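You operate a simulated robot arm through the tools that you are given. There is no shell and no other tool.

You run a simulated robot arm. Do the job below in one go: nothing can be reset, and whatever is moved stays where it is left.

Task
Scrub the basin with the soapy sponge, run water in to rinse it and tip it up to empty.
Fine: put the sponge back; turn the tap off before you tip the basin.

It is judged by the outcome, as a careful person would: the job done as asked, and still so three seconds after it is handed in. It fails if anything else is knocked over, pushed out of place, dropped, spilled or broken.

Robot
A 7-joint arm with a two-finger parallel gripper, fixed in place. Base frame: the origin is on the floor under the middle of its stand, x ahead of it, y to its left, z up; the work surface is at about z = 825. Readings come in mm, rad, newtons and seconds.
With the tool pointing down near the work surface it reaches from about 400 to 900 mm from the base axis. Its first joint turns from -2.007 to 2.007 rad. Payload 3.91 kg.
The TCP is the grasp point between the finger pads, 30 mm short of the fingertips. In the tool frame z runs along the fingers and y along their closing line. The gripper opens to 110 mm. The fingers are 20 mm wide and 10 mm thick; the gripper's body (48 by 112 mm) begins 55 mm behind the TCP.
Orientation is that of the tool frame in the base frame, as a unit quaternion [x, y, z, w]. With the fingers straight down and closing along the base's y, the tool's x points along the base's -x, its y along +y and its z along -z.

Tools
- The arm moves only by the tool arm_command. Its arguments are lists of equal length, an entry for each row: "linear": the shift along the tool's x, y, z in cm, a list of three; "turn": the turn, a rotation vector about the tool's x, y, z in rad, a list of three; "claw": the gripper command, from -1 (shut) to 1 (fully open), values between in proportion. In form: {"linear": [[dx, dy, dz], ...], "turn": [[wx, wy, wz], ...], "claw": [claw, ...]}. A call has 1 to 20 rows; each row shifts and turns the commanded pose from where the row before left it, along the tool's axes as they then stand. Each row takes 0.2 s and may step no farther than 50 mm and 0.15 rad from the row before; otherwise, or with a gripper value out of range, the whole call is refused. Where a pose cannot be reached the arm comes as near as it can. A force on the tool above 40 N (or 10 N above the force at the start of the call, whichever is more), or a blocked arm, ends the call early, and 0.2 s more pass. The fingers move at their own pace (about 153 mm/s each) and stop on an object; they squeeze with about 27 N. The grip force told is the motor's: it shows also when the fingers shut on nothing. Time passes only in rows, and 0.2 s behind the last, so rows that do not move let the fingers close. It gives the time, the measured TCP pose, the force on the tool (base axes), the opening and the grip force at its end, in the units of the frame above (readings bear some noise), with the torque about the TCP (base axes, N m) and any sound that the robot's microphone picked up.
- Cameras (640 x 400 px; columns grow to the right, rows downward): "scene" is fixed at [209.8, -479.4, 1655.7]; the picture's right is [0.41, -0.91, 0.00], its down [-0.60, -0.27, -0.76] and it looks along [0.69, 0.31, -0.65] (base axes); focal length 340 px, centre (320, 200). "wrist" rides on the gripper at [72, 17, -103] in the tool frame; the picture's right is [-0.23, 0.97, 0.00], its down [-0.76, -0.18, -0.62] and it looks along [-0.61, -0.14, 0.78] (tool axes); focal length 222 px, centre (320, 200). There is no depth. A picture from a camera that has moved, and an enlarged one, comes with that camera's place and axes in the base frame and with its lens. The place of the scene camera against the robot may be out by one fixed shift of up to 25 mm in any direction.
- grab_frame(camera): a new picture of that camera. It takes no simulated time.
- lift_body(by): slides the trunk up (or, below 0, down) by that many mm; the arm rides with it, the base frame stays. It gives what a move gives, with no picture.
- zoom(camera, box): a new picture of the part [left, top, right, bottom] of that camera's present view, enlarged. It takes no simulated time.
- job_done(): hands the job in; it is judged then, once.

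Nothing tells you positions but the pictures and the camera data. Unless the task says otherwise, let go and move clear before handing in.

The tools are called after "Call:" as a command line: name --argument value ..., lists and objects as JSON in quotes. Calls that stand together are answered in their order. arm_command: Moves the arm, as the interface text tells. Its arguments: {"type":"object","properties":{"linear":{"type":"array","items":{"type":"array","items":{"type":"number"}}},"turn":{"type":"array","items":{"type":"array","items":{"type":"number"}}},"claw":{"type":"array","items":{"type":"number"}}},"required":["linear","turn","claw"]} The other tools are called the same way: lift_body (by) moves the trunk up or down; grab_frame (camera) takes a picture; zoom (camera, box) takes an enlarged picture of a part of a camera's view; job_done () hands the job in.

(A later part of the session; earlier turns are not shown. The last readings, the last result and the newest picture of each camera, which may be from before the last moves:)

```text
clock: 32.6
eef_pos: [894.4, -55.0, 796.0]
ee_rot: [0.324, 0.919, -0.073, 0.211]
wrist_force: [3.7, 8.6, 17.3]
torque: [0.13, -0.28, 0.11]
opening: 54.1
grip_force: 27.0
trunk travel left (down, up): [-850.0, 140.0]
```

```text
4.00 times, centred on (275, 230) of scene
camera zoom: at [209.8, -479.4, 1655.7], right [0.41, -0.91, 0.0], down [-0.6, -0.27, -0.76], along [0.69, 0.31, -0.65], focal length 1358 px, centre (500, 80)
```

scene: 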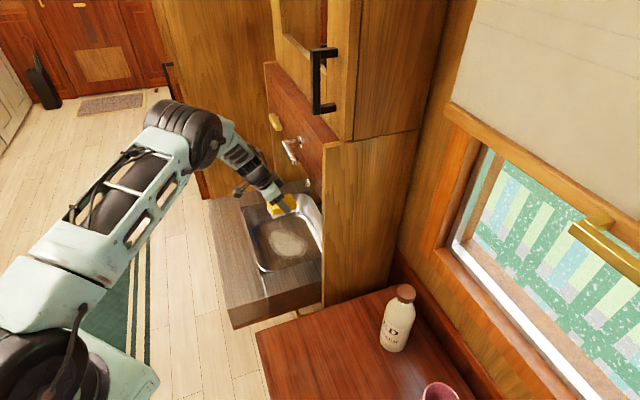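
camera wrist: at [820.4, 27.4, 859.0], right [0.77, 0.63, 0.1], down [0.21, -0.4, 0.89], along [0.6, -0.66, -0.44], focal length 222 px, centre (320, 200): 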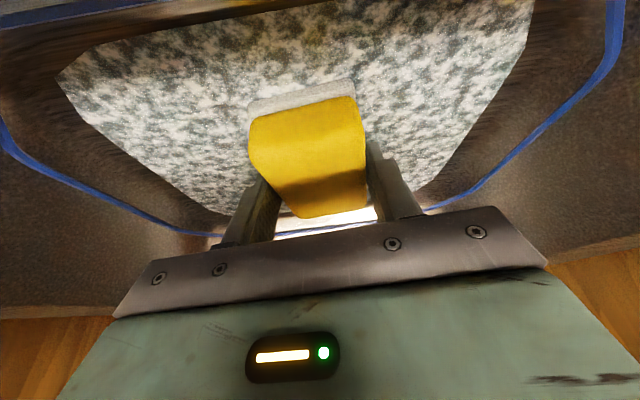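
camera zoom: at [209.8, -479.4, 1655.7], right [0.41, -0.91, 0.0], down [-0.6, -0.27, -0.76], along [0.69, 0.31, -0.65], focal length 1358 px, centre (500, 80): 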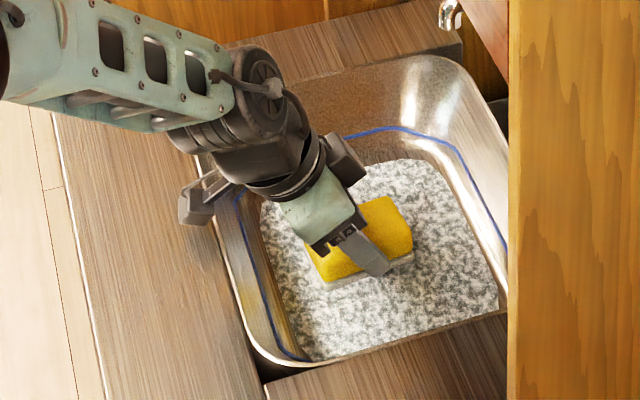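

The suds cover the whole floor and the stain no longer shows. I lift the sponge straight up out of the basin and check the floor.

Call:
arm_command --linear '[[-0.9, 0, -1.8], [-1.74, 0, -3.6], [-1.74, 0, -3.6], [-1.74, 0, -3.6], [0, 0, 0]]' --turn '[[0, 0, 0], [0, 0, 0], [0, 0, 0], [0, 0, 0], [0, 0, 0]]' --claw '[-1, -1, -1, -1, -1]'

Call:
grab_frame --camera "wrist"

Call:
zoom --camera "scene" --box '[220, 180, 330, 280]'

```text
clock: 33.8
eef_pos: [893.5, -52.7, 936.0]
ee_rot: [0.323, 0.92, -0.073, 0.21]
wrist_force: [-0.1, 0.4, -0.1]
torque: [-0.01, -0.03, 0.0]
opening: 54.2
grip_force: 26.8
trunk travel left (down, up): [-850.0, 140.0]
```

```text
taken
camera wrist: at [819.0, 29.6, 997.6], right [0.77, 0.63, 0.1], down [0.21, -0.4, 0.89], along [0.6, -0.67, -0.44], focal length 222 px, centre (320, 200)
```

wrist: 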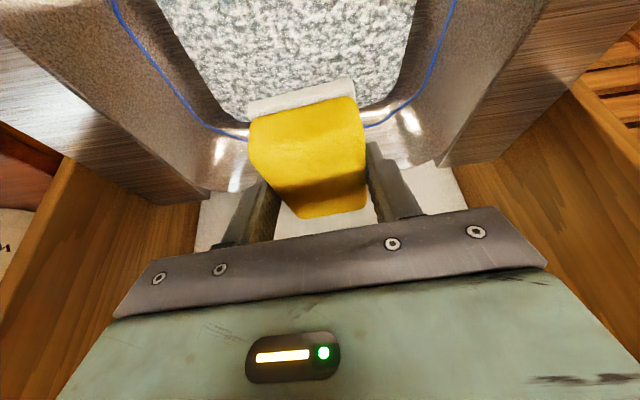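

```text
4.00 times, centred on (275, 230) of scene
camera zoom: at [209.8, -479.4, 1655.7], right [0.41, -0.91, 0.0], down [-0.6, -0.27, -0.76], along [0.69, 0.31, -0.65], focal length 1358 px, centre (500, 80)
```

zoom: 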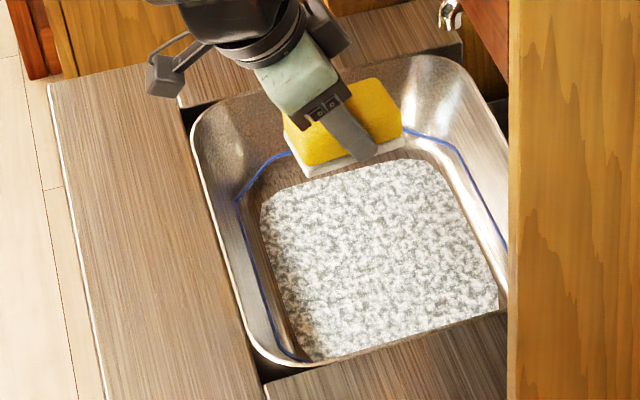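

The floor is clean of the stain and full of suds. I carry the sponge back the way it came.

Call:
arm_command --linear '[[2.52, -2.4, -2.59], [2.52, -2.4, -2.59], [2.52, -2.4, -2.59], [2.52, -2.4, -2.59], [2.52, -2.4, -2.59], [2.52, -2.4, -2.59], [-1.19, -3.87, 0.57], [-1.19, -3.87, 0.57], [-1.19, -3.87, 0.57], [-1.19, -3.87, 0.57], [-1.19, -3.87, 0.57], [-1.19, -3.87, 0.57], [-1.19, -3.87, 0.57], [0, 0, 0]]' --turn '[[0, 0, 0], [0, 0, 0], [0, 0, 0], [0, 0, 0], [0, 0, 0], [0, 0, 0], [0, 0, 0], [0, 0, 0], [0, 0, 0], [0, 0, 0], [0, 0, 0], [0, 0, 0], [0, 0, 0], [0, 0, 0]]' --claw '[-1, -1, -1, -1, -1, -1, -1, -1, -1, -1, -1, -1, -1, -1]'

Call:
grab_frame --camera "wrist"

```text
clock: 36.8
eef_pos: [552.1, -308.0, 1009.3]
ee_rot: [0.325, 0.919, -0.074, 0.21]
wrist_force: [0.0, -0.1, 0.6]
torque: [0.01, -0.01, -0.01]
opening: 54.4
grip_force: 27.5
trunk travel left (down, up): [-850.0, 140.0]
```

```text
taken
camera wrist: at [475.7, -226.0, 1070.2], right [0.77, 0.63, 0.1], down [0.21, -0.4, 0.89], along [0.6, -0.67, -0.44], focal length 222 px, centre (320, 200)
```

wrist: 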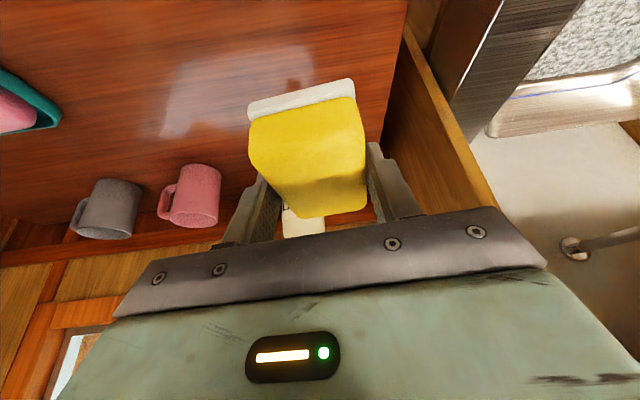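

Call:
arm_command --linear '[[1.58, -0.04, 2.98], [1.58, -0.04, 2.98], [1.58, -0.04, 2.98], [1.58, -0.04, 2.98], [0, 0, 0]]' --turn '[[0, 0, 0], [0, 0, 0], [0, 0, 0], [0, 0, 0], [0, 0, 0]]' --claw '[-1, -1, -1, -1, -1]'

Call:
arm_command --linear '[[0.13, 0, 0.27], [0.13, 0, 0.27], [0, 0, 0]]' --turn '[[0, 0, 0], [0, 0, 0], [0, 0, 0]]' --claw '[-1, -1, -1]'

```text
clock: 38.0
eef_pos: [543.5, -307.8, 874.8]
ee_rot: [0.324, 0.919, -0.075, 0.211]
wrist_force: [0.3, 0.3, 0.5]
torque: [0.0, 0.0, 0.02]
opening: 54.2
grip_force: 27.2
trunk travel left (down, up): [-850.0, 140.0]
```

```text
clock: 38.8
eef_pos: [542.7, -305.9, 870.1]
ee_rot: [0.324, 0.919, -0.074, 0.21]
wrist_force: [-0.4, 0.7, -0.9]
torque: [0.0, 0.04, -0.02]
opening: 54.1
grip_force: 27.0
trunk travel left (down, up): [-850.0, 140.0]
```

Call:
arm_command --linear '[[0.05, 0.19, 0.5], [0, 0, 0]]' --turn '[[0, 0, 0], [0, 0, 0]]' --claw '[-1, -1]'

Call:
arm_command --linear '[[0.07, 0, 0.14], [0, 0, 0]]' --turn '[[0, 0, 0], [0, 0, 0]]' --claw '[-1, -1]'

```text
clock: 39.4
eef_pos: [545.5, -306.3, 865.7]
ee_rot: [0.325, 0.919, -0.075, 0.211]
wrist_force: [-0.2, -0.2, -1.1]
torque: [-0.03, -0.01, -0.03]
opening: 54.2
grip_force: 26.9
trunk travel left (down, up): [-850.0, 140.0]
```

```text
clock: 40.0
eef_pos: [545.3, -307.3, 865.3]
ee_rot: [0.324, 0.919, -0.074, 0.211]
wrist_force: [0.2, 0.4, -0.1]
torque: [-0.02, -0.01, -0.05]
opening: 54.2
grip_force: 27.2
trunk travel left (down, up): [-850.0, 140.0]
```

Call:
arm_command --linear '[[0.07, 0, 0.14], [0, 0, 0]]' --turn '[[0, 0, 0], [0, 0, 0]]' --claw '[-1, -1]'

Call:
arm_command --linear '[[0.05, 0, 0.1], [0, 0, 0]]' --turn '[[0, 0, 0], [0, 0, 0]]' --claw '[-1, -1]'

```text
clock: 40.6
eef_pos: [546.1, -306.3, 862.7]
ee_rot: [0.323, 0.92, -0.075, 0.21]
wrist_force: [-0.1, -0.3, -0.5]
torque: [-0.03, -0.01, 0.02]
opening: 54.1
grip_force: 27.0
trunk travel left (down, up): [-850.0, 140.0]
```

```text
clock: 41.2
eef_pos: [545.4, -305.6, 862.8]
ee_rot: [0.324, 0.919, -0.074, 0.21]
wrist_force: [-1.6, 0.4, 10.1]
torque: [-0.03, -0.04, 0.03]
opening: 53.8
grip_force: 27.5
trunk travel left (down, up): [-850.0, 140.0]
```

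The sponge rests on the counter at its old spot (10 N contact). I open the fingers and lift straight off.

Call:
arm_command --linear '[[0, 0, 0], [0, 0, 0], [0, 0, 0], [-0.9, 0, -1.8], [-1.63, 0, -3.37], [-1.63, 0, -3.37], [0, 0, 0]]' --turn '[[0, 0, 0], [0, 0, 0], [0, 0, 0], [0, 0, 0], [0, 0, 0], [0, 0, 0], [0, 0, 0]]' --claw '[0.2, 0.8, 1, 1, 1, 1, 1]'

Call:
grab_frame --camera "wrist"

```text
clock: 42.8
eef_pos: [546.6, -306.7, 957.0]
ee_rot: [0.323, 0.92, -0.073, 0.21]
wrist_force: [-0.9, -0.4, 0.4]
torque: [-0.01, -0.03, -0.02]
opening: 110.1
grip_force: 0.1
trunk travel left (down, up): [-850.0, 140.0]
```

```text
taken
camera wrist: at [471.0, -223.9, 1018.6], right [0.77, 0.63, 0.1], down [0.21, -0.4, 0.89], along [0.6, -0.67, -0.44], focal length 222 px, centre (320, 200)
```

wrist: 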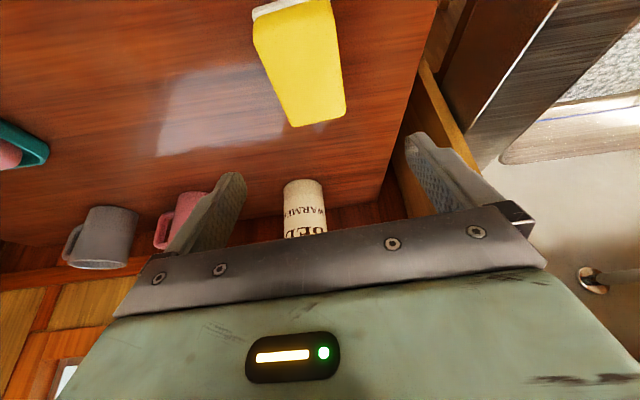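

The sponge is back where it was. Now the tap: I go up in front of the header with the fingers shut, then tilt the tool towards the wall.

Call:
arm_command --linear '[[-0.62, 2.88, -3.19], [-0.62, 2.88, -3.19], [-0.62, 2.88, -3.19], [-0.62, 2.88, -3.19], [-0.62, 2.88, -3.19], [-0.62, 2.88, -3.19], [-0.62, 2.88, -3.19], [-0.62, 2.88, -3.19], [-0.62, 2.88, -3.19], [0, 0, 0]]' --turn '[[0, 0, 0], [0, 0, 0], [0, 0, 0], [0, 0, 0], [0, 0, 0], [0, 0, 0], [0, 0, 0], [0, 0, 0], [0, 0, 0], [0, 0, 0]]' --claw '[1, 1, 1, 1, -1, -1, -1, -1, -1, -1]'

Call:
grab_frame --camera "scene"

Call:
grab_frame --camera "wrist"

```text
clock: 45.0
eef_pos: [648.9, -61.5, 1238.6]
ee_rot: [0.324, 0.92, -0.073, 0.21]
wrist_force: [0.3, 0.4, 0.0]
torque: [0.02, 0.01, 0.01]
opening: 0.1
grip_force: 27.4
trunk travel left (down, up): [-850.0, 140.0]
```

```text
taken
```

scene: 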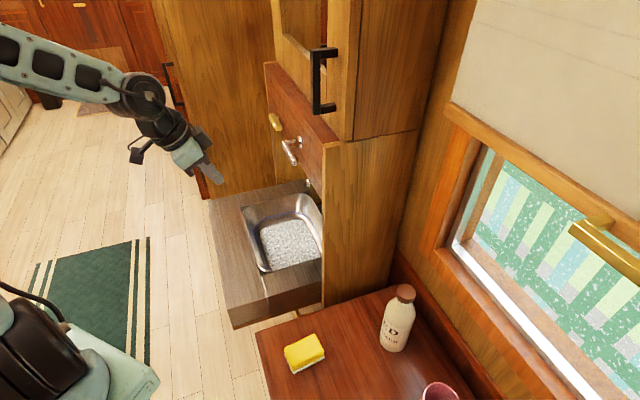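

```text
taken
camera wrist: at [572.9, 21.2, 1299.9], right [0.77, 0.63, 0.1], down [0.21, -0.4, 0.89], along [0.6, -0.67, -0.44], focal length 222 px, centre (320, 200)
```

wrist: 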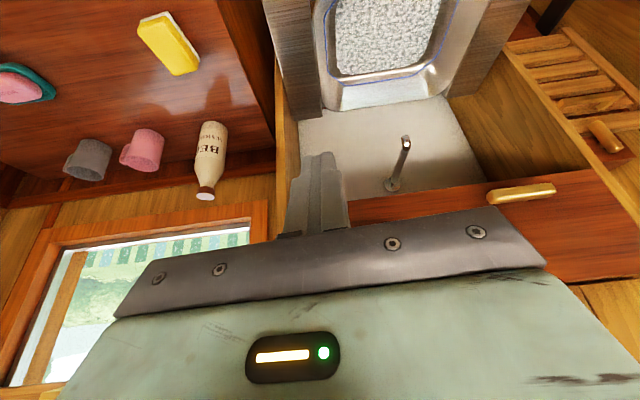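

Call:
arm_command --linear '[[-3.15, 0, 1.53], [-3.15, 0, 1.53], [0, 0, 0], [0, 0, 0], [0, 0, 0], [0, 0, 0], [0, 0, 0], [0, 0, 0], [0, 0, 0], [0, 0, 0], [0, 0, 0]]' --turn '[[0, 0, 0], [0, 0, 0], [0.047, 0, 0.097], [0, -0.135, 0], [0, -0.135, 0], [0, -0.135, 0], [0, -0.135, 0], [0, -0.135, 0], [0, -0.135, 0], [0, -0.135, 0], [0, 0, 0]]' --claw '[-1, -1, -1, -1, -1, -1, -1, -1, -1, -1, -1]'

Call:
grab_frame --camera "wrist"

Call:
grab_frame --camera "scene"

```text
clock: 47.4
eef_pos: [703.6, -100.2, 1237.8]
ee_rot: [0.293, 0.708, -0.245, 0.594]
wrist_force: [-0.6, 0.4, 0.0]
torque: [0.0, -0.02, -0.01]
opening: 0.4
grip_force: 27.2
trunk travel left (down, up): [-850.0, 140.0]
```

```text
taken
camera wrist: at [635.1, -8.7, 1185.2], right [0.72, 0.66, 0.22], down [-0.47, 0.21, 0.86], along [0.52, -0.72, 0.46], focal length 222 px, centre (320, 200)
```

wrist: 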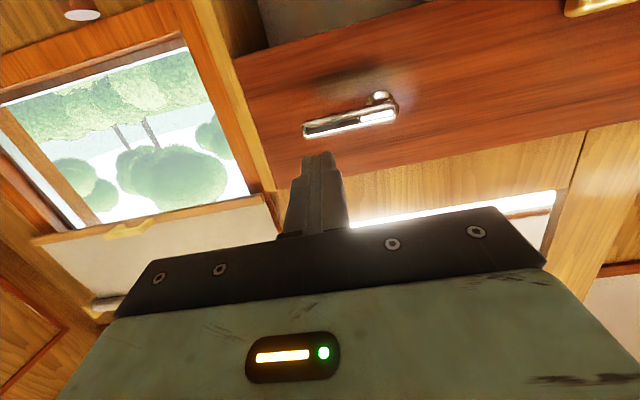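

```text
taken
```

scene: 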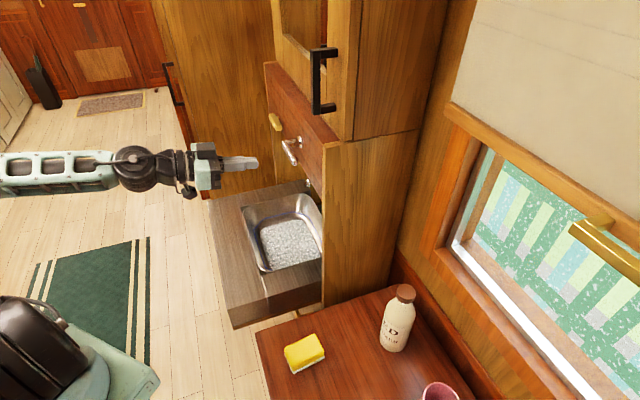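

The tool now points at the wall and the lever is in clear view from below. I zoom in to fix its position.

Call:
zoom --camera "wrist" --box '[260, 60, 440, 180]'

Call:
zoom --camera "scene" --box '[210, 100, 340, 200]'

```text
3.33 times, centred on (350, 120) of wrist
camera zoom: at [635.1, -8.7, 1185.2], right [0.72, 0.66, 0.22], down [-0.47, 0.21, 0.86], along [0.52, -0.72, 0.46], focal length 740 px, centre (220, 467)
```

zoom: 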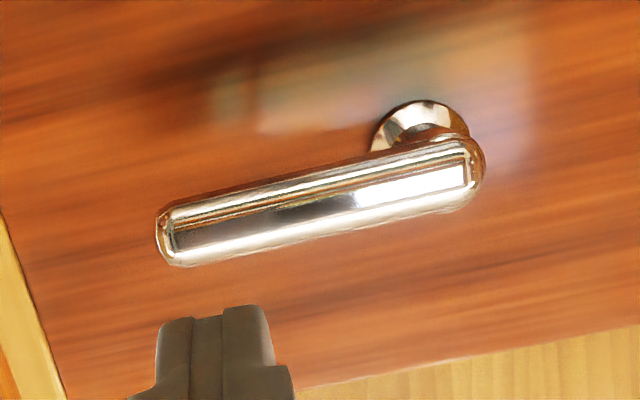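

```text
4.00 times, centred on (275, 150) of scene
camera zoom: at [209.8, -479.4, 1655.7], right [0.41, -0.91, 0.0], down [-0.6, -0.27, -0.76], along [0.69, 0.31, -0.65], focal length 1358 px, centre (500, 400)
```

zoom: 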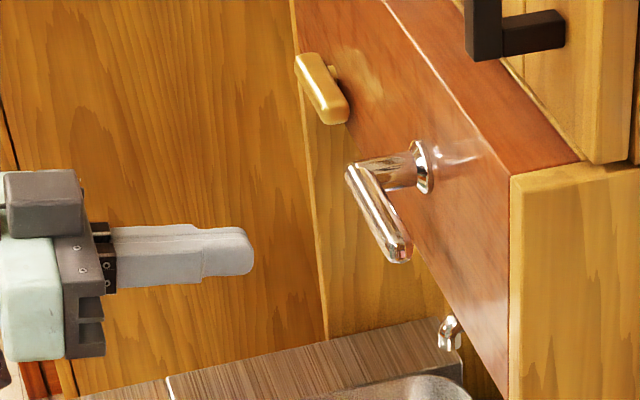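

I place the lever handle at about z = 1226, running level from its hub to the right over about 88 mm. I raise the fingers above it and advance so that the fingertips come over the handle near its free end.

Call:
arm_command --linear '[[-2.46, 0, -0.44], [-0.56, 0, 3.18], [-0.56, 0, 3.18], [-0.56, 0, 3.18], [0, 0, 0]]' --turn '[[0, 0, 0], [0, 0, 0], [0, 0, 0], [0, 0, 0], [0, 0, 0]]' --claw '[-1, -1, -1, -1, -1]'

Call:
zoom --camera "wrist" --box '[200, 30, 480, 230]'

Call:
zoom --camera "scene" --box '[210, 100, 340, 200]'

```text
clock: 48.6
eef_pos: [771.8, -171.1, 1264.4]
ee_rot: [0.293, 0.708, -0.245, 0.594]
wrist_force: [0.4, 0.1, -0.5]
torque: [0.0, 0.02, 0.03]
opening: 0.0
grip_force: 26.9
trunk travel left (down, up): [-850.0, 140.0]
```

```text
2.00 times, centred on (340, 130) of wrist
camera zoom: at [702.5, -78.5, 1211.6], right [0.72, 0.66, 0.22], down [-0.47, 0.21, 0.86], along [0.52, -0.72, 0.46], focal length 444 px, centre (280, 340)
```

zoom: 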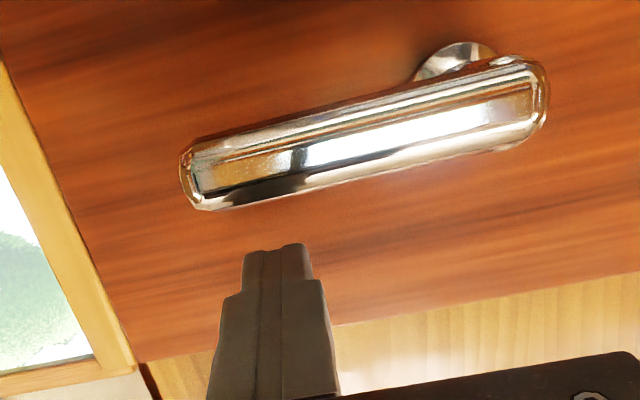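

```text
4.00 times, centred on (275, 150) of scene
camera zoom: at [209.8, -479.4, 1655.7], right [0.41, -0.91, 0.0], down [-0.6, -0.27, -0.76], along [0.69, 0.31, -0.65], focal length 1358 px, centre (500, 400)
```

zoom: 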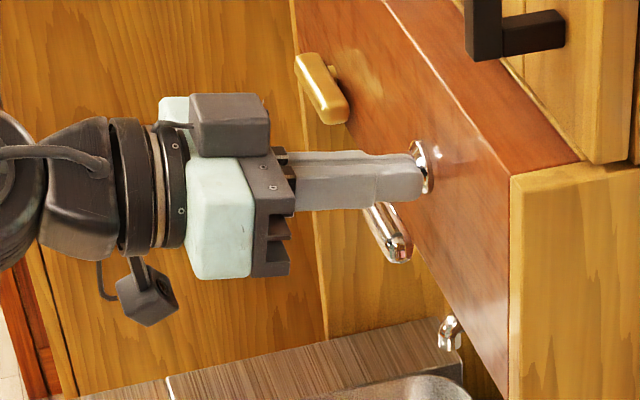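

The fingertips are above the handle near its free end. I press down gently and watch the force.

Call:
arm_command --linear '[[0.59, 0, 0.1], [0.59, 0, 0.1], [0.59, 0, 0.1], [0, 0, 0]]' --turn '[[0, 0, 0], [0, 0, 0], [0, 0, 0], [0, 0, 0]]' --claw '[-1, -1, -1, -1]'

Call:
arm_command --linear '[[0.4, 0, 0.07], [0.4, 0, 0.07], [0, 0, 0]]' --turn '[[0, 0, 0], [0, 0, 0], [0, 0, 0]]' --claw '[-1, -1, -1]'

Call:
zoom --camera "wrist" --box '[200, 30, 480, 230]'

```text
clock: 49.6
eef_pos: [772.1, -170.5, 1248.5]
ee_rot: [0.293, 0.707, -0.245, 0.595]
wrist_force: [0.7, -2.1, 15.8]
torque: [-0.19, -0.28, 0.16]
opening: 0.0
grip_force: 26.8
trunk travel left (down, up): [-850.0, 140.0]
```

```text
clock: 50.1
eef_pos: [773.5, -170.7, 1247.3]
ee_rot: [0.294, 0.703, -0.243, 0.6]
wrist_force: [-0.9, -1.8, 12.1]
torque: [-0.21, -0.15, -0.07]
opening: 0.0
grip_force: 27.4
trunk travel left (down, up): [-850.0, 140.0]
stopped in row 2: the force on the tool passed its limit at 42 N (the readings are from after the stop); the commanded pose is now the measured one
```

```text
2.00 times, centred on (340, 130) of wrist
camera zoom: at [704.6, -78.2, 1193.1], right [0.71, 0.66, 0.23], down [-0.48, 0.21, 0.85], along [0.51, -0.72, 0.47], focal length 444 px, centre (280, 340)
```

zoom: 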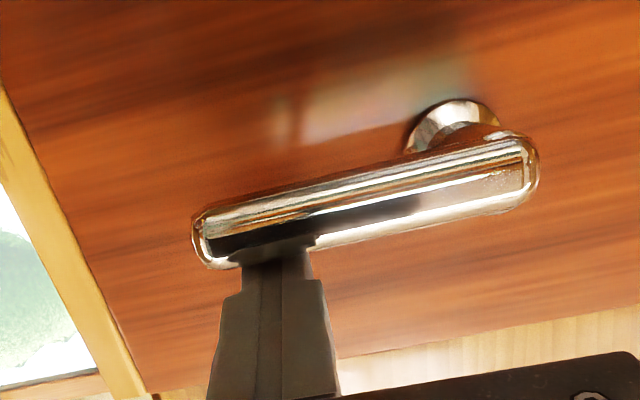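

The handle doesn't go down (42 N resisting), so it should turn the other way. I back off, pass under the handle and push it up.

Call:
arm_command --linear '[[-0.8, 0, -0.14], [0.52, 0, -2.95], [0.52, 0, -2.95], [2.7, 0, 0.48], [2.7, 0, 0.48], [-0.52, 0, 2.95], [-0.52, 0, 2.95], [0, 0, 0]]' --turn '[[0, 0, 0], [0, 0, 0], [0, 0, 0], [0, 0, 0], [0, 0, 0], [0, 0, 0], [0, 0, 0], [0, 0, 0]]' --claw '[-1, -1, -1, -1, -1, -1, -1, -1]'

Call:
zoom --camera "wrist" --box '[200, 30, 480, 230]'

Call:
zoom --camera "scene" --box '[210, 100, 340, 200]'

```text
clock: 51.9
eef_pos: [775.2, -170.5, 1199.1]
ee_rot: [0.293, 0.705, -0.243, 0.599]
wrist_force: [-0.1, 0.1, 0.2]
torque: [0.04, 0.02, 0.0]
opening: 0.0
grip_force: 26.7
trunk travel left (down, up): [-850.0, 140.0]
```

```text
2.00 times, centred on (340, 130) of wrist
camera zoom: at [706.4, -78.8, 1144.1], right [0.71, 0.66, 0.23], down [-0.48, 0.21, 0.85], along [0.52, -0.72, 0.47], focal length 444 px, centre (280, 340)
```

zoom: 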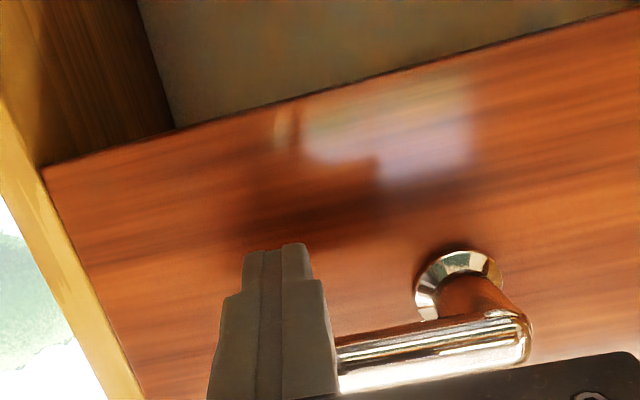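

```text
4.00 times, centred on (275, 150) of scene
camera zoom: at [209.8, -479.4, 1655.7], right [0.41, -0.91, 0.0], down [-0.6, -0.27, -0.76], along [0.69, 0.31, -0.65], focal length 1358 px, centre (500, 400)
```

zoom: 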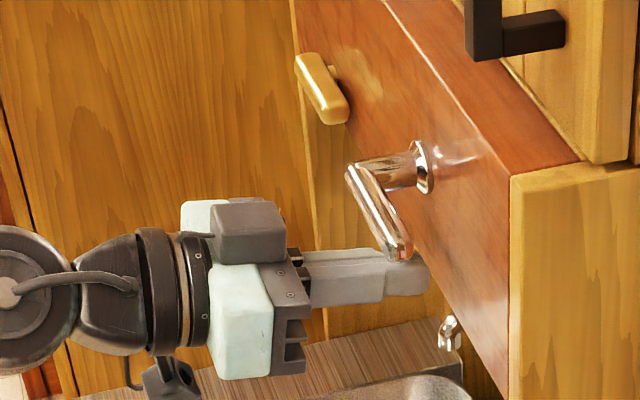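

Call:
arm_command --linear '[[-0.59, 0, -0.1], [-0.59, 0, -0.1], [-0.59, 0, -0.1], [0, 0, 0]]' --turn '[[0, 0, 0], [0, 0, 0], [0, 0, 0], [0, 0, 0]]' --claw '[-1, -1, -1, -1]'

Call:
zoom --camera "wrist" --box '[200, 30, 480, 230]'

```text
clock: 52.9
eef_pos: [773.8, -170.8, 1218.1]
ee_rot: [0.293, 0.705, -0.244, 0.599]
wrist_force: [0.2, -0.1, -1.3]
torque: [-0.02, 0.04, 0.01]
opening: 0.0
grip_force: 27.3
trunk travel left (down, up): [-850.0, 140.0]
```

```text
2.00 times, centred on (340, 130) of wrist
camera zoom: at [705.0, -78.2, 1163.0], right [0.71, 0.66, 0.23], down [-0.48, 0.21, 0.85], along [0.52, -0.72, 0.47], focal length 444 px, centre (280, 340)
```

zoom: 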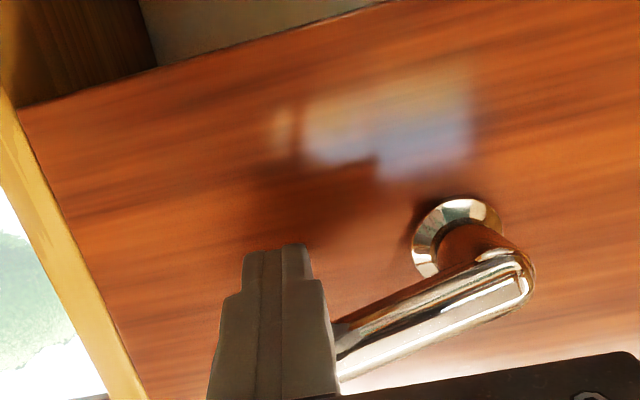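

The lever turns upward easily. I keep pushing it along its arc in steps and check for water.

Call:
arm_command --linear '[[-0.98, 0.0, -0.17], [-0.98, 0.1, -0.17], [-0.98, 0.2, -0.17], [0, 0, 0]]' --turn '[[0, 0, 0], [0, 0, 0], [0, 0, 0], [0, 0, 0]]' --claw '[-1, -1, -1, -1]'

Call:
grab_frame --camera "scene"

Call:
zoom --camera "scene" --box '[220, 120, 340, 280]'

Call:
zoom --camera "wrist" --box '[200, 30, 480, 230]'

```text
clock: 53.9
eef_pos: [777.1, -168.5, 1247.7]
ee_rot: [0.294, 0.704, -0.244, 0.598]
wrist_force: [0.0, 0.7, 0.8]
torque: [0.0, 0.01, 0.03]
opening: 0.0
grip_force: 27.4
trunk travel left (down, up): [-850.0, 140.0]
```

```text
taken
```

scene: 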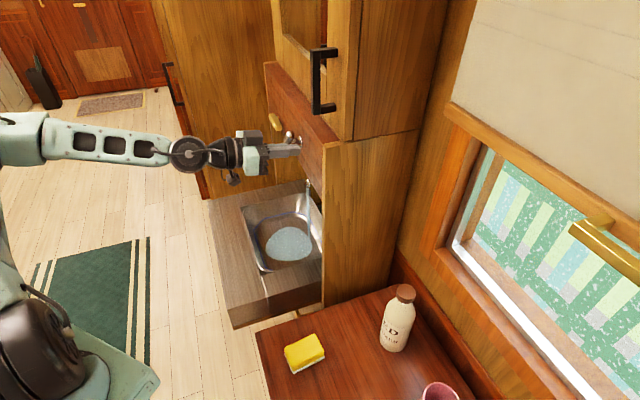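

```text
2.50 times, centred on (280, 200) of scene
camera zoom: at [209.8, -479.4, 1655.7], right [0.41, -0.91, 0.0], down [-0.6, -0.27, -0.76], along [0.69, 0.31, -0.65], focal length 849 px, centre (420, 200)
```

zoom: 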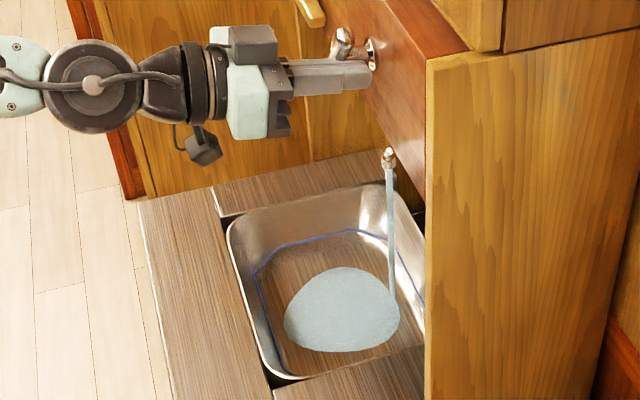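

```text
2.00 times, centred on (340, 130) of wrist
camera zoom: at [707.7, -75.5, 1192.6], right [0.71, 0.66, 0.23], down [-0.48, 0.21, 0.85], along [0.52, -0.72, 0.47], focal length 444 px, centre (280, 340)
```

zoom: 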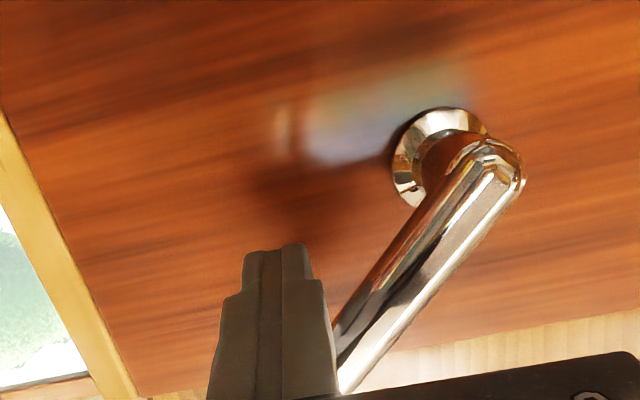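

Water is running and the suds are washing away; a pool is forming. While it fills, I bring the fingers over the top of the lever so that I can shut it at any moment.

Call:
arm_command --linear '[[0.85, 0, -4.8], [-3.05, 1.1, -0.54], [-3.05, 1.1, -0.54], [-0.85, 0, 4.8]]' --turn '[[0, 0, 0], [0, 0, 0], [0, 0, 0], [0, 0, 0]]' --claw '[-1, -1, -1, -1]'

Call:
zoom --camera "scene" --box '[220, 120, 340, 280]'

Call:
zoom --camera "wrist" --box '[200, 30, 480, 230]'

```text
clock: 54.9
eef_pos: [789.5, -152.3, 1310.1]
ee_rot: [0.293, 0.705, -0.244, 0.598]
wrist_force: [0.6, -0.3, -0.3]
torque: [0.02, 0.01, -0.03]
opening: 0.0
grip_force: 26.9
trunk travel left (down, up): [-850.0, 140.0]
```

```text
2.50 times, centred on (280, 200) of scene
camera zoom: at [209.8, -479.4, 1655.7], right [0.41, -0.91, 0.0], down [-0.6, -0.27, -0.76], along [0.69, 0.31, -0.65], focal length 849 px, centre (420, 200)
```

zoom: 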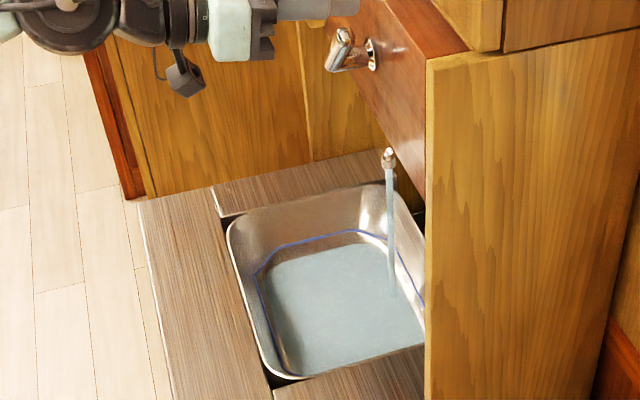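

```text
2.00 times, centred on (340, 130) of wrist
camera zoom: at [720.5, -60.1, 1255.8], right [0.71, 0.66, 0.23], down [-0.48, 0.21, 0.85], along [0.52, -0.72, 0.47], focal length 444 px, centre (280, 340)
```

zoom: 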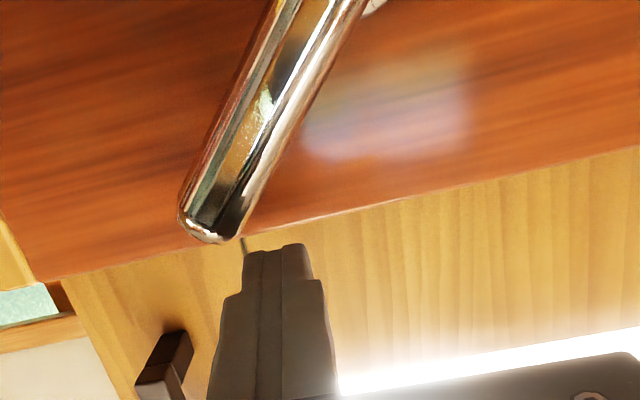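

Call:
zoom --camera "scene" --box '[240, 190, 325, 275]'

```text
4.71 times, centred on (282, 232) of scene
camera zoom: at [209.8, -479.4, 1655.7], right [0.41, -0.91, 0.0], down [-0.6, -0.27, -0.76], along [0.69, 0.31, -0.65], focal length 1598 px, centre (496, 47)
```

zoom: 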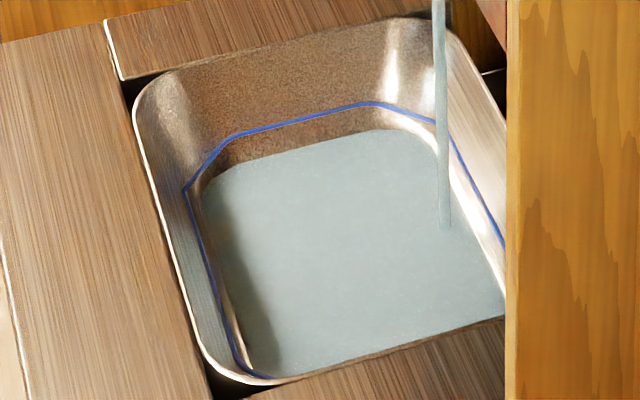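

The floor is covered and the level is rising towards the blue line. I close the lever now by pushing it down from above.

Call:
arm_command --linear '[[0.98, 0.8, 0.17], [1.97, 0, 0.35], [1.97, -0.5, 0.35], [1.2, -0.5, 0.21]]' --turn '[[0, 0, 0], [0, 0, 0], [0, 0, 0], [0, 0, 0]]' --claw '[-1, -1, -1, -1]'

Call:
zoom --camera "scene" --box '[240, 190, 325, 275]'

Call:
zoom --camera "wrist" --box '[200, 30, 480, 230]'

```text
clock: 55.9
eef_pos: [789.8, -154.5, 1247.3]
ee_rot: [0.292, 0.704, -0.242, 0.6]
wrist_force: [2.8, 1.3, 6.2]
torque: [-0.07, -0.09, 0.04]
opening: 0.2
grip_force: 27.0
trunk travel left (down, up): [-850.0, 140.0]
```

```text
4.71 times, centred on (282, 232) of scene
camera zoom: at [209.8, -479.4, 1655.7], right [0.41, -0.91, 0.0], down [-0.6, -0.27, -0.76], along [0.69, 0.31, -0.65], focal length 1598 px, centre (496, 47)
```

zoom: 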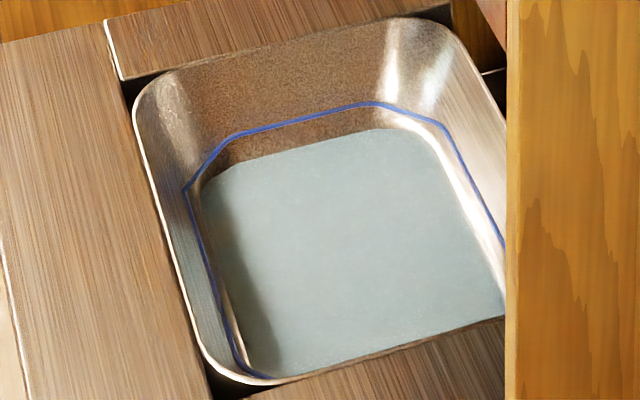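

```text
2.00 times, centred on (340, 130) of wrist
camera zoom: at [721.6, -62.6, 1193.4], right [0.71, 0.66, 0.23], down [-0.48, 0.21, 0.85], along [0.52, -0.72, 0.47], focal length 444 px, centre (280, 340)
```

zoom: 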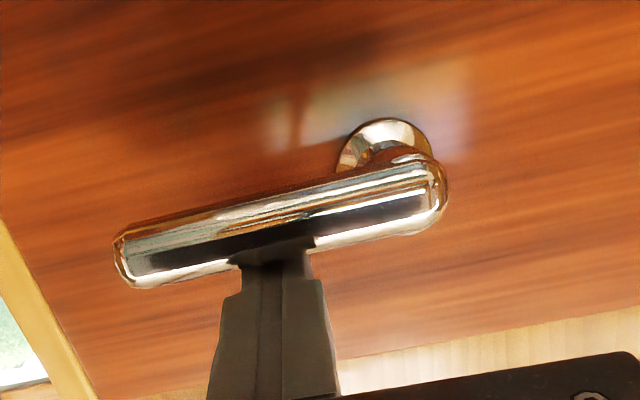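

The tap is shut again and the stream has stopped, but the water is only a third of the way up to the blue line. I go under the lever again to let some more in for a proper rinse.

Call:
arm_command --linear '[[-0.8, 0, -0.14], [0.85, 0, -4.8], [2.86, -1.1, 0.5], [2.86, -1.1, 0.5], [-0.85, 0, 4.8], [0, 0, 0]]' --turn '[[0, 0, 0], [0, 0, 0], [0, 0, 0], [0, 0, 0], [0, 0, 0], [0, 0, 0]]' --claw '[-1, -1, -1, -1, -1, -1]'

Call:
zoom --camera "scene" --box '[240, 190, 325, 275]'

Call:
zoom --camera "wrist" --box '[200, 30, 480, 230]'

```text
clock: 57.3
eef_pos: [772.2, -170.5, 1196.2]
ee_rot: [0.293, 0.705, -0.244, 0.599]
wrist_force: [0.2, 0.4, -0.8]
torque: [0.01, 0.0, 0.02]
opening: 0.0
grip_force: 26.8
trunk travel left (down, up): [-850.0, 140.0]
```

```text
4.71 times, centred on (282, 232) of scene
camera zoom: at [209.8, -479.4, 1655.7], right [0.41, -0.91, 0.0], down [-0.6, -0.27, -0.76], along [0.69, 0.31, -0.65], focal length 1598 px, centre (496, 47)
```

zoom: 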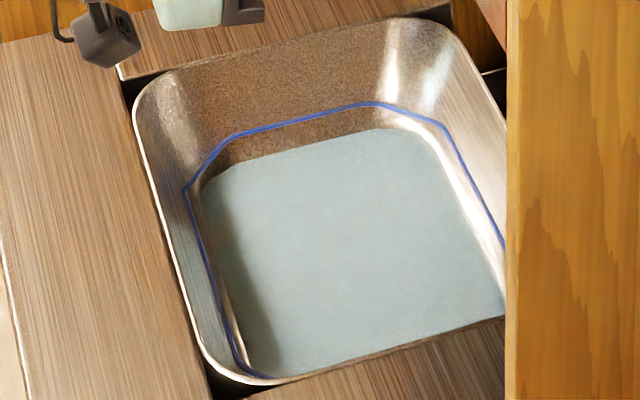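

```text
2.00 times, centred on (340, 130) of wrist
camera zoom: at [704.4, -77.6, 1140.9], right [0.71, 0.66, 0.23], down [-0.48, 0.21, 0.85], along [0.52, -0.72, 0.47], focal length 444 px, centre (280, 340)
```

zoom: 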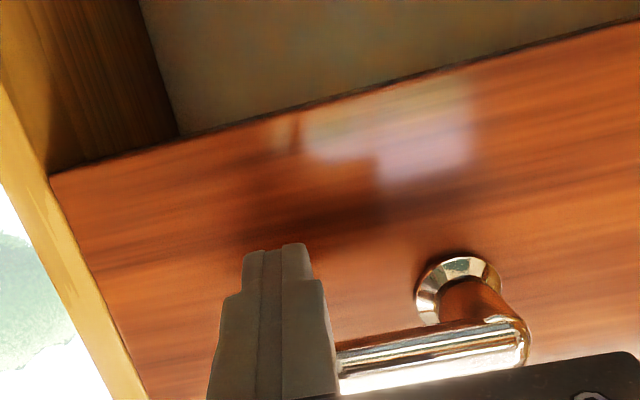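

The level holds and the lever is shut. I open it again along the same arc.

Call:
arm_command --linear '[[-0.98, 0, -0.17], [-0.98, 0, -0.17], [-0.98, 0, -0.17], [-0.98, 0.1, -0.17], [-0.98, 0.2, -0.17]]' --turn '[[0, 0, 0], [0, 0, 0], [0, 0, 0], [0, 0, 0], [0, 0, 0]]' --claw '[-1, -1, -1, -1, -1]'

Call:
zoom --camera "scene" --box '[240, 190, 325, 275]'

Call:
zoom --camera "wrist" --box '[200, 30, 480, 230]'

```text
clock: 58.5
eef_pos: [774.6, -166.9, 1245.1]
ee_rot: [0.293, 0.705, -0.244, 0.598]
wrist_force: [-1.1, 0.2, -0.7]
torque: [0.01, 0.0, -0.03]
opening: 0.1
grip_force: 26.6
trunk travel left (down, up): [-850.0, 140.0]
```

```text
4.71 times, centred on (282, 232) of scene
camera zoom: at [209.8, -479.4, 1655.7], right [0.41, -0.91, 0.0], down [-0.6, -0.27, -0.76], along [0.69, 0.31, -0.65], focal length 1598 px, centre (496, 47)
```

zoom: 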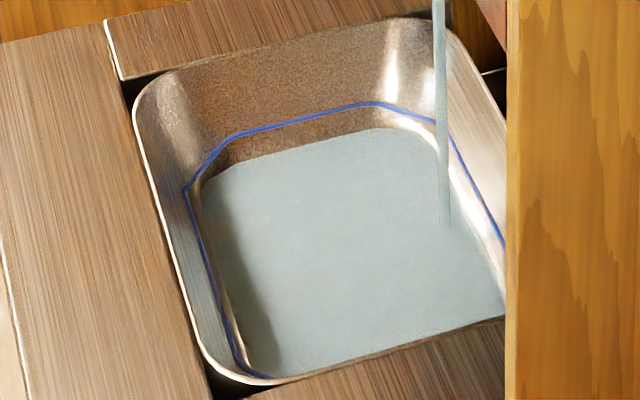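

```text
2.00 times, centred on (340, 130) of wrist
camera zoom: at [706.2, -74.5, 1191.0], right [0.71, 0.66, 0.23], down [-0.48, 0.21, 0.85], along [0.52, -0.72, 0.47], focal length 444 px, centre (280, 340)
```

zoom: 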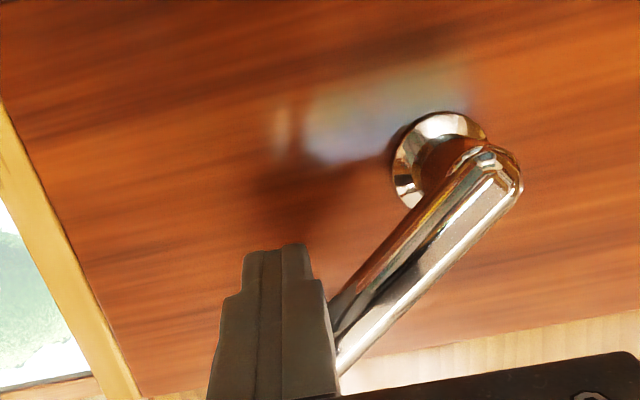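

Water is running again. I bring the fingers over the top of the lever while it fills.

Call:
arm_command --linear '[[0.85, 0, -4.8], [-3.1, 1.4, -0.55], [-3.1, 1.4, -0.55], [-0.85, 0, 4.8]]' --turn '[[0, 0, 0], [0, 0, 0], [0, 0, 0], [0, 0, 0]]' --claw '[-1, -1, -1, -1]'

Call:
zoom --camera "scene" --box '[240, 190, 325, 275]'

Call:
zoom --camera "wrist" --box '[200, 30, 480, 230]'

```text
clock: 59.5
eef_pos: [796.7, -146.3, 1306.3]
ee_rot: [0.292, 0.705, -0.242, 0.599]
wrist_force: [0.1, 0.3, -0.1]
torque: [0.01, 0.02, 0.01]
opening: 0.0
grip_force: 26.9
trunk travel left (down, up): [-850.0, 140.0]
```

```text
4.71 times, centred on (282, 232) of scene
camera zoom: at [209.8, -479.4, 1655.7], right [0.41, -0.91, 0.0], down [-0.6, -0.27, -0.76], along [0.69, 0.31, -0.65], focal length 1598 px, centre (496, 47)
```

zoom: 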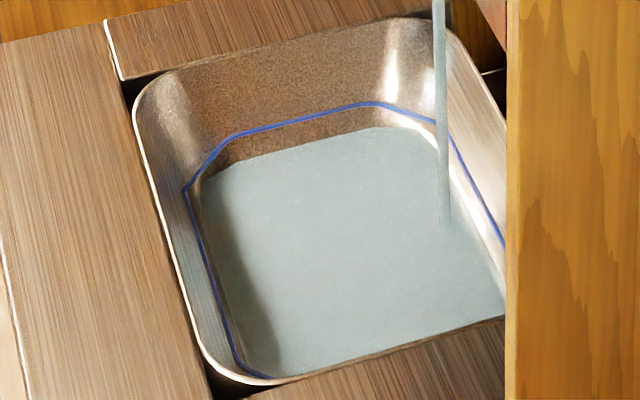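

```text
2.00 times, centred on (340, 130) of wrist
camera zoom: at [727.1, -53.6, 1253.6], right [0.71, 0.66, 0.23], down [-0.48, 0.21, 0.85], along [0.52, -0.72, 0.47], focal length 444 px, centre (280, 340)
```

zoom: 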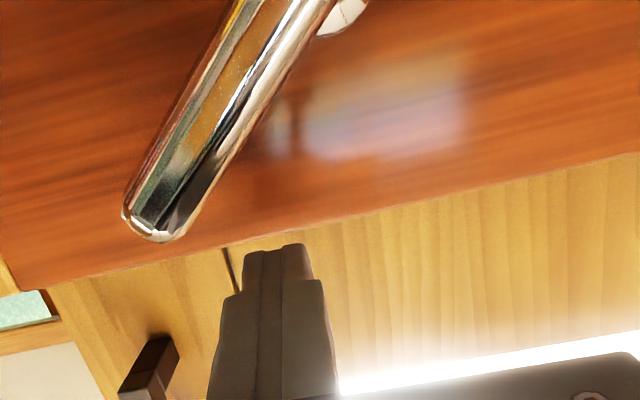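

The level creeps up slowly, so I wait with the fingers ready above the lever, checking in short intervals.

Call:
arm_command --linear '[[0, 0, 0], [0, 0, 0], [0, 0, 0], [0, 0, 0], [0, 0, 0], [0, 0, 0], [0, 0, 0], [0, 0, 0], [0, 0, 0], [0, 0, 0]]' --turn '[[0, 0, 0], [0, 0, 0], [0, 0, 0], [0, 0, 0], [0, 0, 0], [0, 0, 0], [0, 0, 0], [0, 0, 0], [0, 0, 0], [0, 0, 0]]' --claw '[-1, -1, -1, -1, -1, -1, -1, -1, -1, -1]'

Call:
zoom --camera "scene" --box '[240, 190, 325, 275]'

```text
clock: 61.7
eef_pos: [796.5, -148.0, 1306.8]
ee_rot: [0.292, 0.705, -0.242, 0.598]
wrist_force: [-0.9, 0.7, 0.0]
torque: [0.01, -0.03, -0.03]
opening: 0.0
grip_force: 27.2
trunk travel left (down, up): [-850.0, 140.0]
```

```text
4.71 times, centred on (282, 232) of scene
camera zoom: at [209.8, -479.4, 1655.7], right [0.41, -0.91, 0.0], down [-0.6, -0.27, -0.76], along [0.69, 0.31, -0.65], focal length 1598 px, centre (496, 47)
```

zoom: 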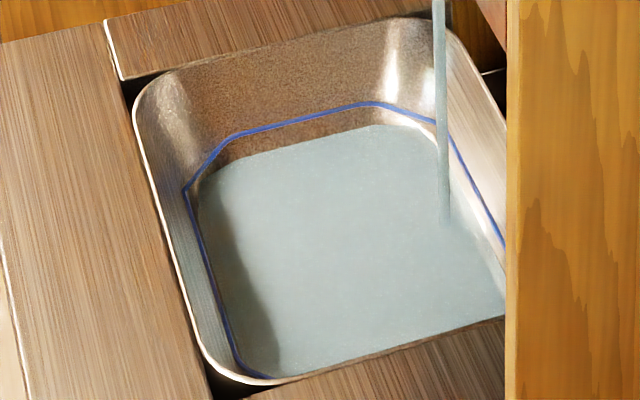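

Call:
arm_command --linear '[[0, 0, 0], [0, 0, 0], [0, 0, 0], [0, 0, 0], [0, 0, 0], [0, 0, 0], [0, 0, 0], [0, 0, 0], [0, 0, 0], [0, 0, 0], [0, 0, 0], [0, 0, 0], [0, 0, 0], [0, 0, 0], [0, 0, 0], [0, 0, 0], [0, 0, 0], [0, 0, 0], [0, 0, 0], [0, 0, 0]]' --turn '[[0, 0, 0], [0, 0, 0], [0, 0, 0], [0, 0, 0], [0, 0, 0], [0, 0, 0], [0, 0, 0], [0, 0, 0], [0, 0, 0], [0, 0, 0], [0, 0, 0], [0, 0, 0], [0, 0, 0], [0, 0, 0], [0, 0, 0], [0, 0, 0], [0, 0, 0], [0, 0, 0], [0, 0, 0], [0, 0, 0]]' --claw '[-1, -1, -1, -1, -1, -1, -1, -1, -1, -1, -1, -1, -1, -1, -1, -1, -1, -1, -1, -1]'

Call:
zoom --camera "scene" --box '[240, 190, 325, 275]'

```text
clock: 65.9
eef_pos: [796.1, -147.4, 1307.5]
ee_rot: [0.293, 0.705, -0.243, 0.598]
wrist_force: [0.5, -0.3, -0.1]
torque: [0.01, 0.01, -0.01]
opening: 0.0
grip_force: 27.0
trunk travel left (down, up): [-850.0, 140.0]
```

```text
4.71 times, centred on (282, 232) of scene
camera zoom: at [209.8, -479.4, 1655.7], right [0.41, -0.91, 0.0], down [-0.6, -0.27, -0.76], along [0.69, 0.31, -0.65], focal length 1598 px, centre (496, 47)
```

zoom: 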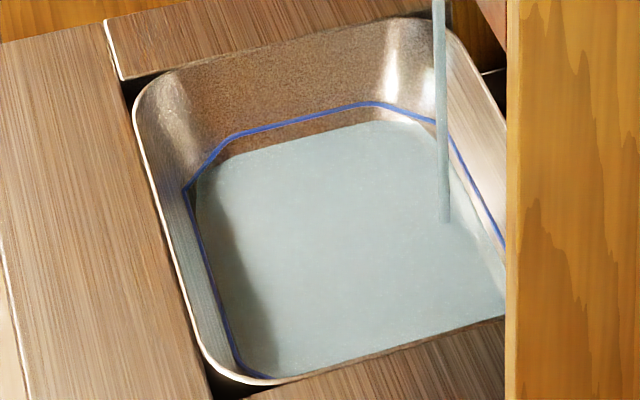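

Call:
arm_command --linear '[[0, 0, 0], [0, 0, 0], [0, 0, 0], [0, 0, 0], [0, 0, 0], [0, 0, 0], [0, 0, 0], [0, 0, 0], [0, 0, 0], [0, 0, 0], [0, 0, 0], [0, 0, 0], [0, 0, 0], [0, 0, 0], [0, 0, 0], [0, 0, 0], [0, 0, 0], [0, 0, 0], [0, 0, 0], [0, 0, 0]]' --turn '[[0, 0, 0], [0, 0, 0], [0, 0, 0], [0, 0, 0], [0, 0, 0], [0, 0, 0], [0, 0, 0], [0, 0, 0], [0, 0, 0], [0, 0, 0], [0, 0, 0], [0, 0, 0], [0, 0, 0], [0, 0, 0], [0, 0, 0], [0, 0, 0], [0, 0, 0], [0, 0, 0], [0, 0, 0], [0, 0, 0]]' --claw '[-1, -1, -1, -1, -1, -1, -1, -1, -1, -1, -1, -1, -1, -1, -1, -1, -1, -1, -1, -1]'

Call:
zoom --camera "scene" --box '[240, 190, 325, 275]'

```text
clock: 70.1
eef_pos: [795.1, -148.1, 1307.0]
ee_rot: [0.294, 0.705, -0.243, 0.598]
wrist_force: [0.3, 0.1, 0.6]
torque: [0.01, 0.03, -0.02]
opening: 0.0
grip_force: 27.0
trunk travel left (down, up): [-850.0, 140.0]
```

```text
4.71 times, centred on (282, 232) of scene
camera zoom: at [209.8, -479.4, 1655.7], right [0.41, -0.91, 0.0], down [-0.6, -0.27, -0.76], along [0.69, 0.31, -0.65], focal length 1598 px, centre (496, 47)
```

zoom: 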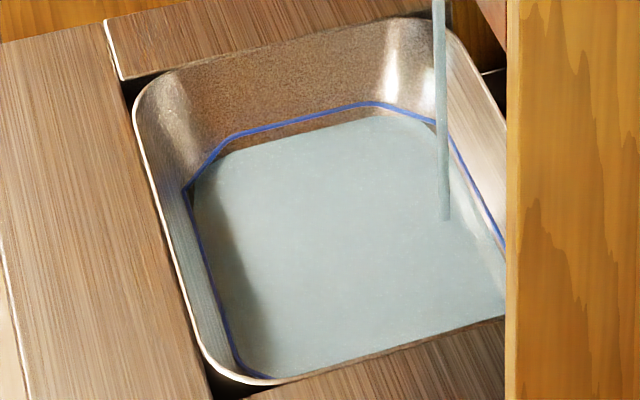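

Call:
arm_command --linear '[[0, 0, 0], [0, 0, 0], [0, 0, 0], [0, 0, 0], [0, 0, 0], [0, 0, 0], [0, 0, 0], [0, 0, 0], [0, 0, 0], [0, 0, 0], [0, 0, 0], [0, 0, 0], [0, 0, 0], [0, 0, 0], [0, 0, 0], [0, 0, 0], [0, 0, 0], [0, 0, 0], [0, 0, 0], [0, 0, 0]]' --turn '[[0, 0, 0], [0, 0, 0], [0, 0, 0], [0, 0, 0], [0, 0, 0], [0, 0, 0], [0, 0, 0], [0, 0, 0], [0, 0, 0], [0, 0, 0], [0, 0, 0], [0, 0, 0], [0, 0, 0], [0, 0, 0], [0, 0, 0], [0, 0, 0], [0, 0, 0], [0, 0, 0], [0, 0, 0], [0, 0, 0]]' --claw '[-1, -1, -1, -1, -1, -1, -1, -1, -1, -1, -1, -1, -1, -1, -1, -1, -1, -1, -1, -1]'

Call:
zoom --camera "scene" --box '[240, 190, 325, 275]'

```text
clock: 74.3
eef_pos: [795.8, -147.4, 1307.9]
ee_rot: [0.293, 0.705, -0.243, 0.599]
wrist_force: [0.0, 0.4, -0.3]
torque: [-0.06, -0.01, 0.0]
opening: 0.0
grip_force: 27.1
trunk travel left (down, up): [-850.0, 140.0]
```

```text
4.71 times, centred on (282, 232) of scene
camera zoom: at [209.8, -479.4, 1655.7], right [0.41, -0.91, 0.0], down [-0.6, -0.27, -0.76], along [0.69, 0.31, -0.65], focal length 1598 px, centre (496, 47)
```

zoom: 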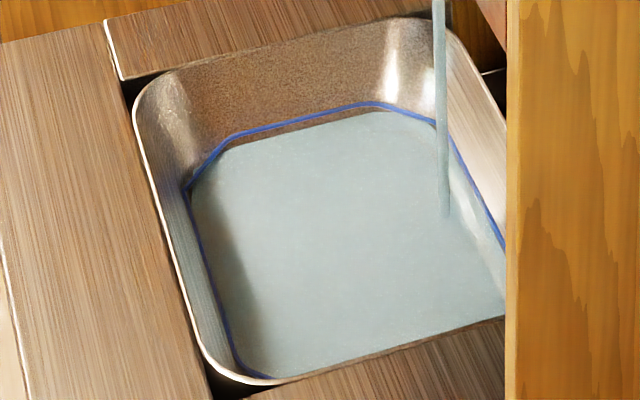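

Call:
arm_command --linear '[[0, 0, 0], [0, 0, 0], [0, 0, 0], [0, 0, 0], [0, 0, 0], [0, 0, 0], [0, 0, 0], [0, 0, 0], [0, 0, 0], [0, 0, 0], [0, 0, 0], [0, 0, 0], [0, 0, 0], [0, 0, 0], [0, 0, 0], [0, 0, 0], [0, 0, 0], [0, 0, 0], [0, 0, 0], [0, 0, 0]]' --turn '[[0, 0, 0], [0, 0, 0], [0, 0, 0], [0, 0, 0], [0, 0, 0], [0, 0, 0], [0, 0, 0], [0, 0, 0], [0, 0, 0], [0, 0, 0], [0, 0, 0], [0, 0, 0], [0, 0, 0], [0, 0, 0], [0, 0, 0], [0, 0, 0], [0, 0, 0], [0, 0, 0], [0, 0, 0], [0, 0, 0]]' --claw '[-1, -1, -1, -1, -1, -1, -1, -1, -1, -1, -1, -1, -1, -1, -1, -1, -1, -1, -1, -1]'

Call:
zoom --camera "scene" --box '[240, 190, 325, 275]'

```text
clock: 78.5
eef_pos: [796.8, -146.6, 1306.4]
ee_rot: [0.293, 0.704, -0.244, 0.599]
wrist_force: [0.1, -0.2, 0.1]
torque: [-0.01, 0.02, 0.0]
opening: 0.1
grip_force: 27.6
trunk travel left (down, up): [-850.0, 140.0]
```

```text
4.71 times, centred on (282, 232) of scene
camera zoom: at [209.8, -479.4, 1655.7], right [0.41, -0.91, 0.0], down [-0.6, -0.27, -0.76], along [0.69, 0.31, -0.65], focal length 1598 px, centre (496, 47)
```

zoom: 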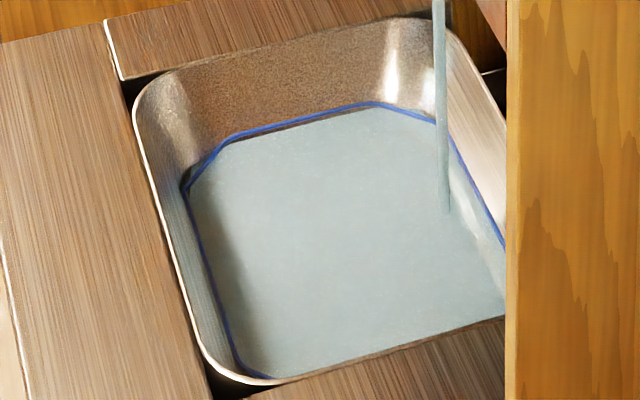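

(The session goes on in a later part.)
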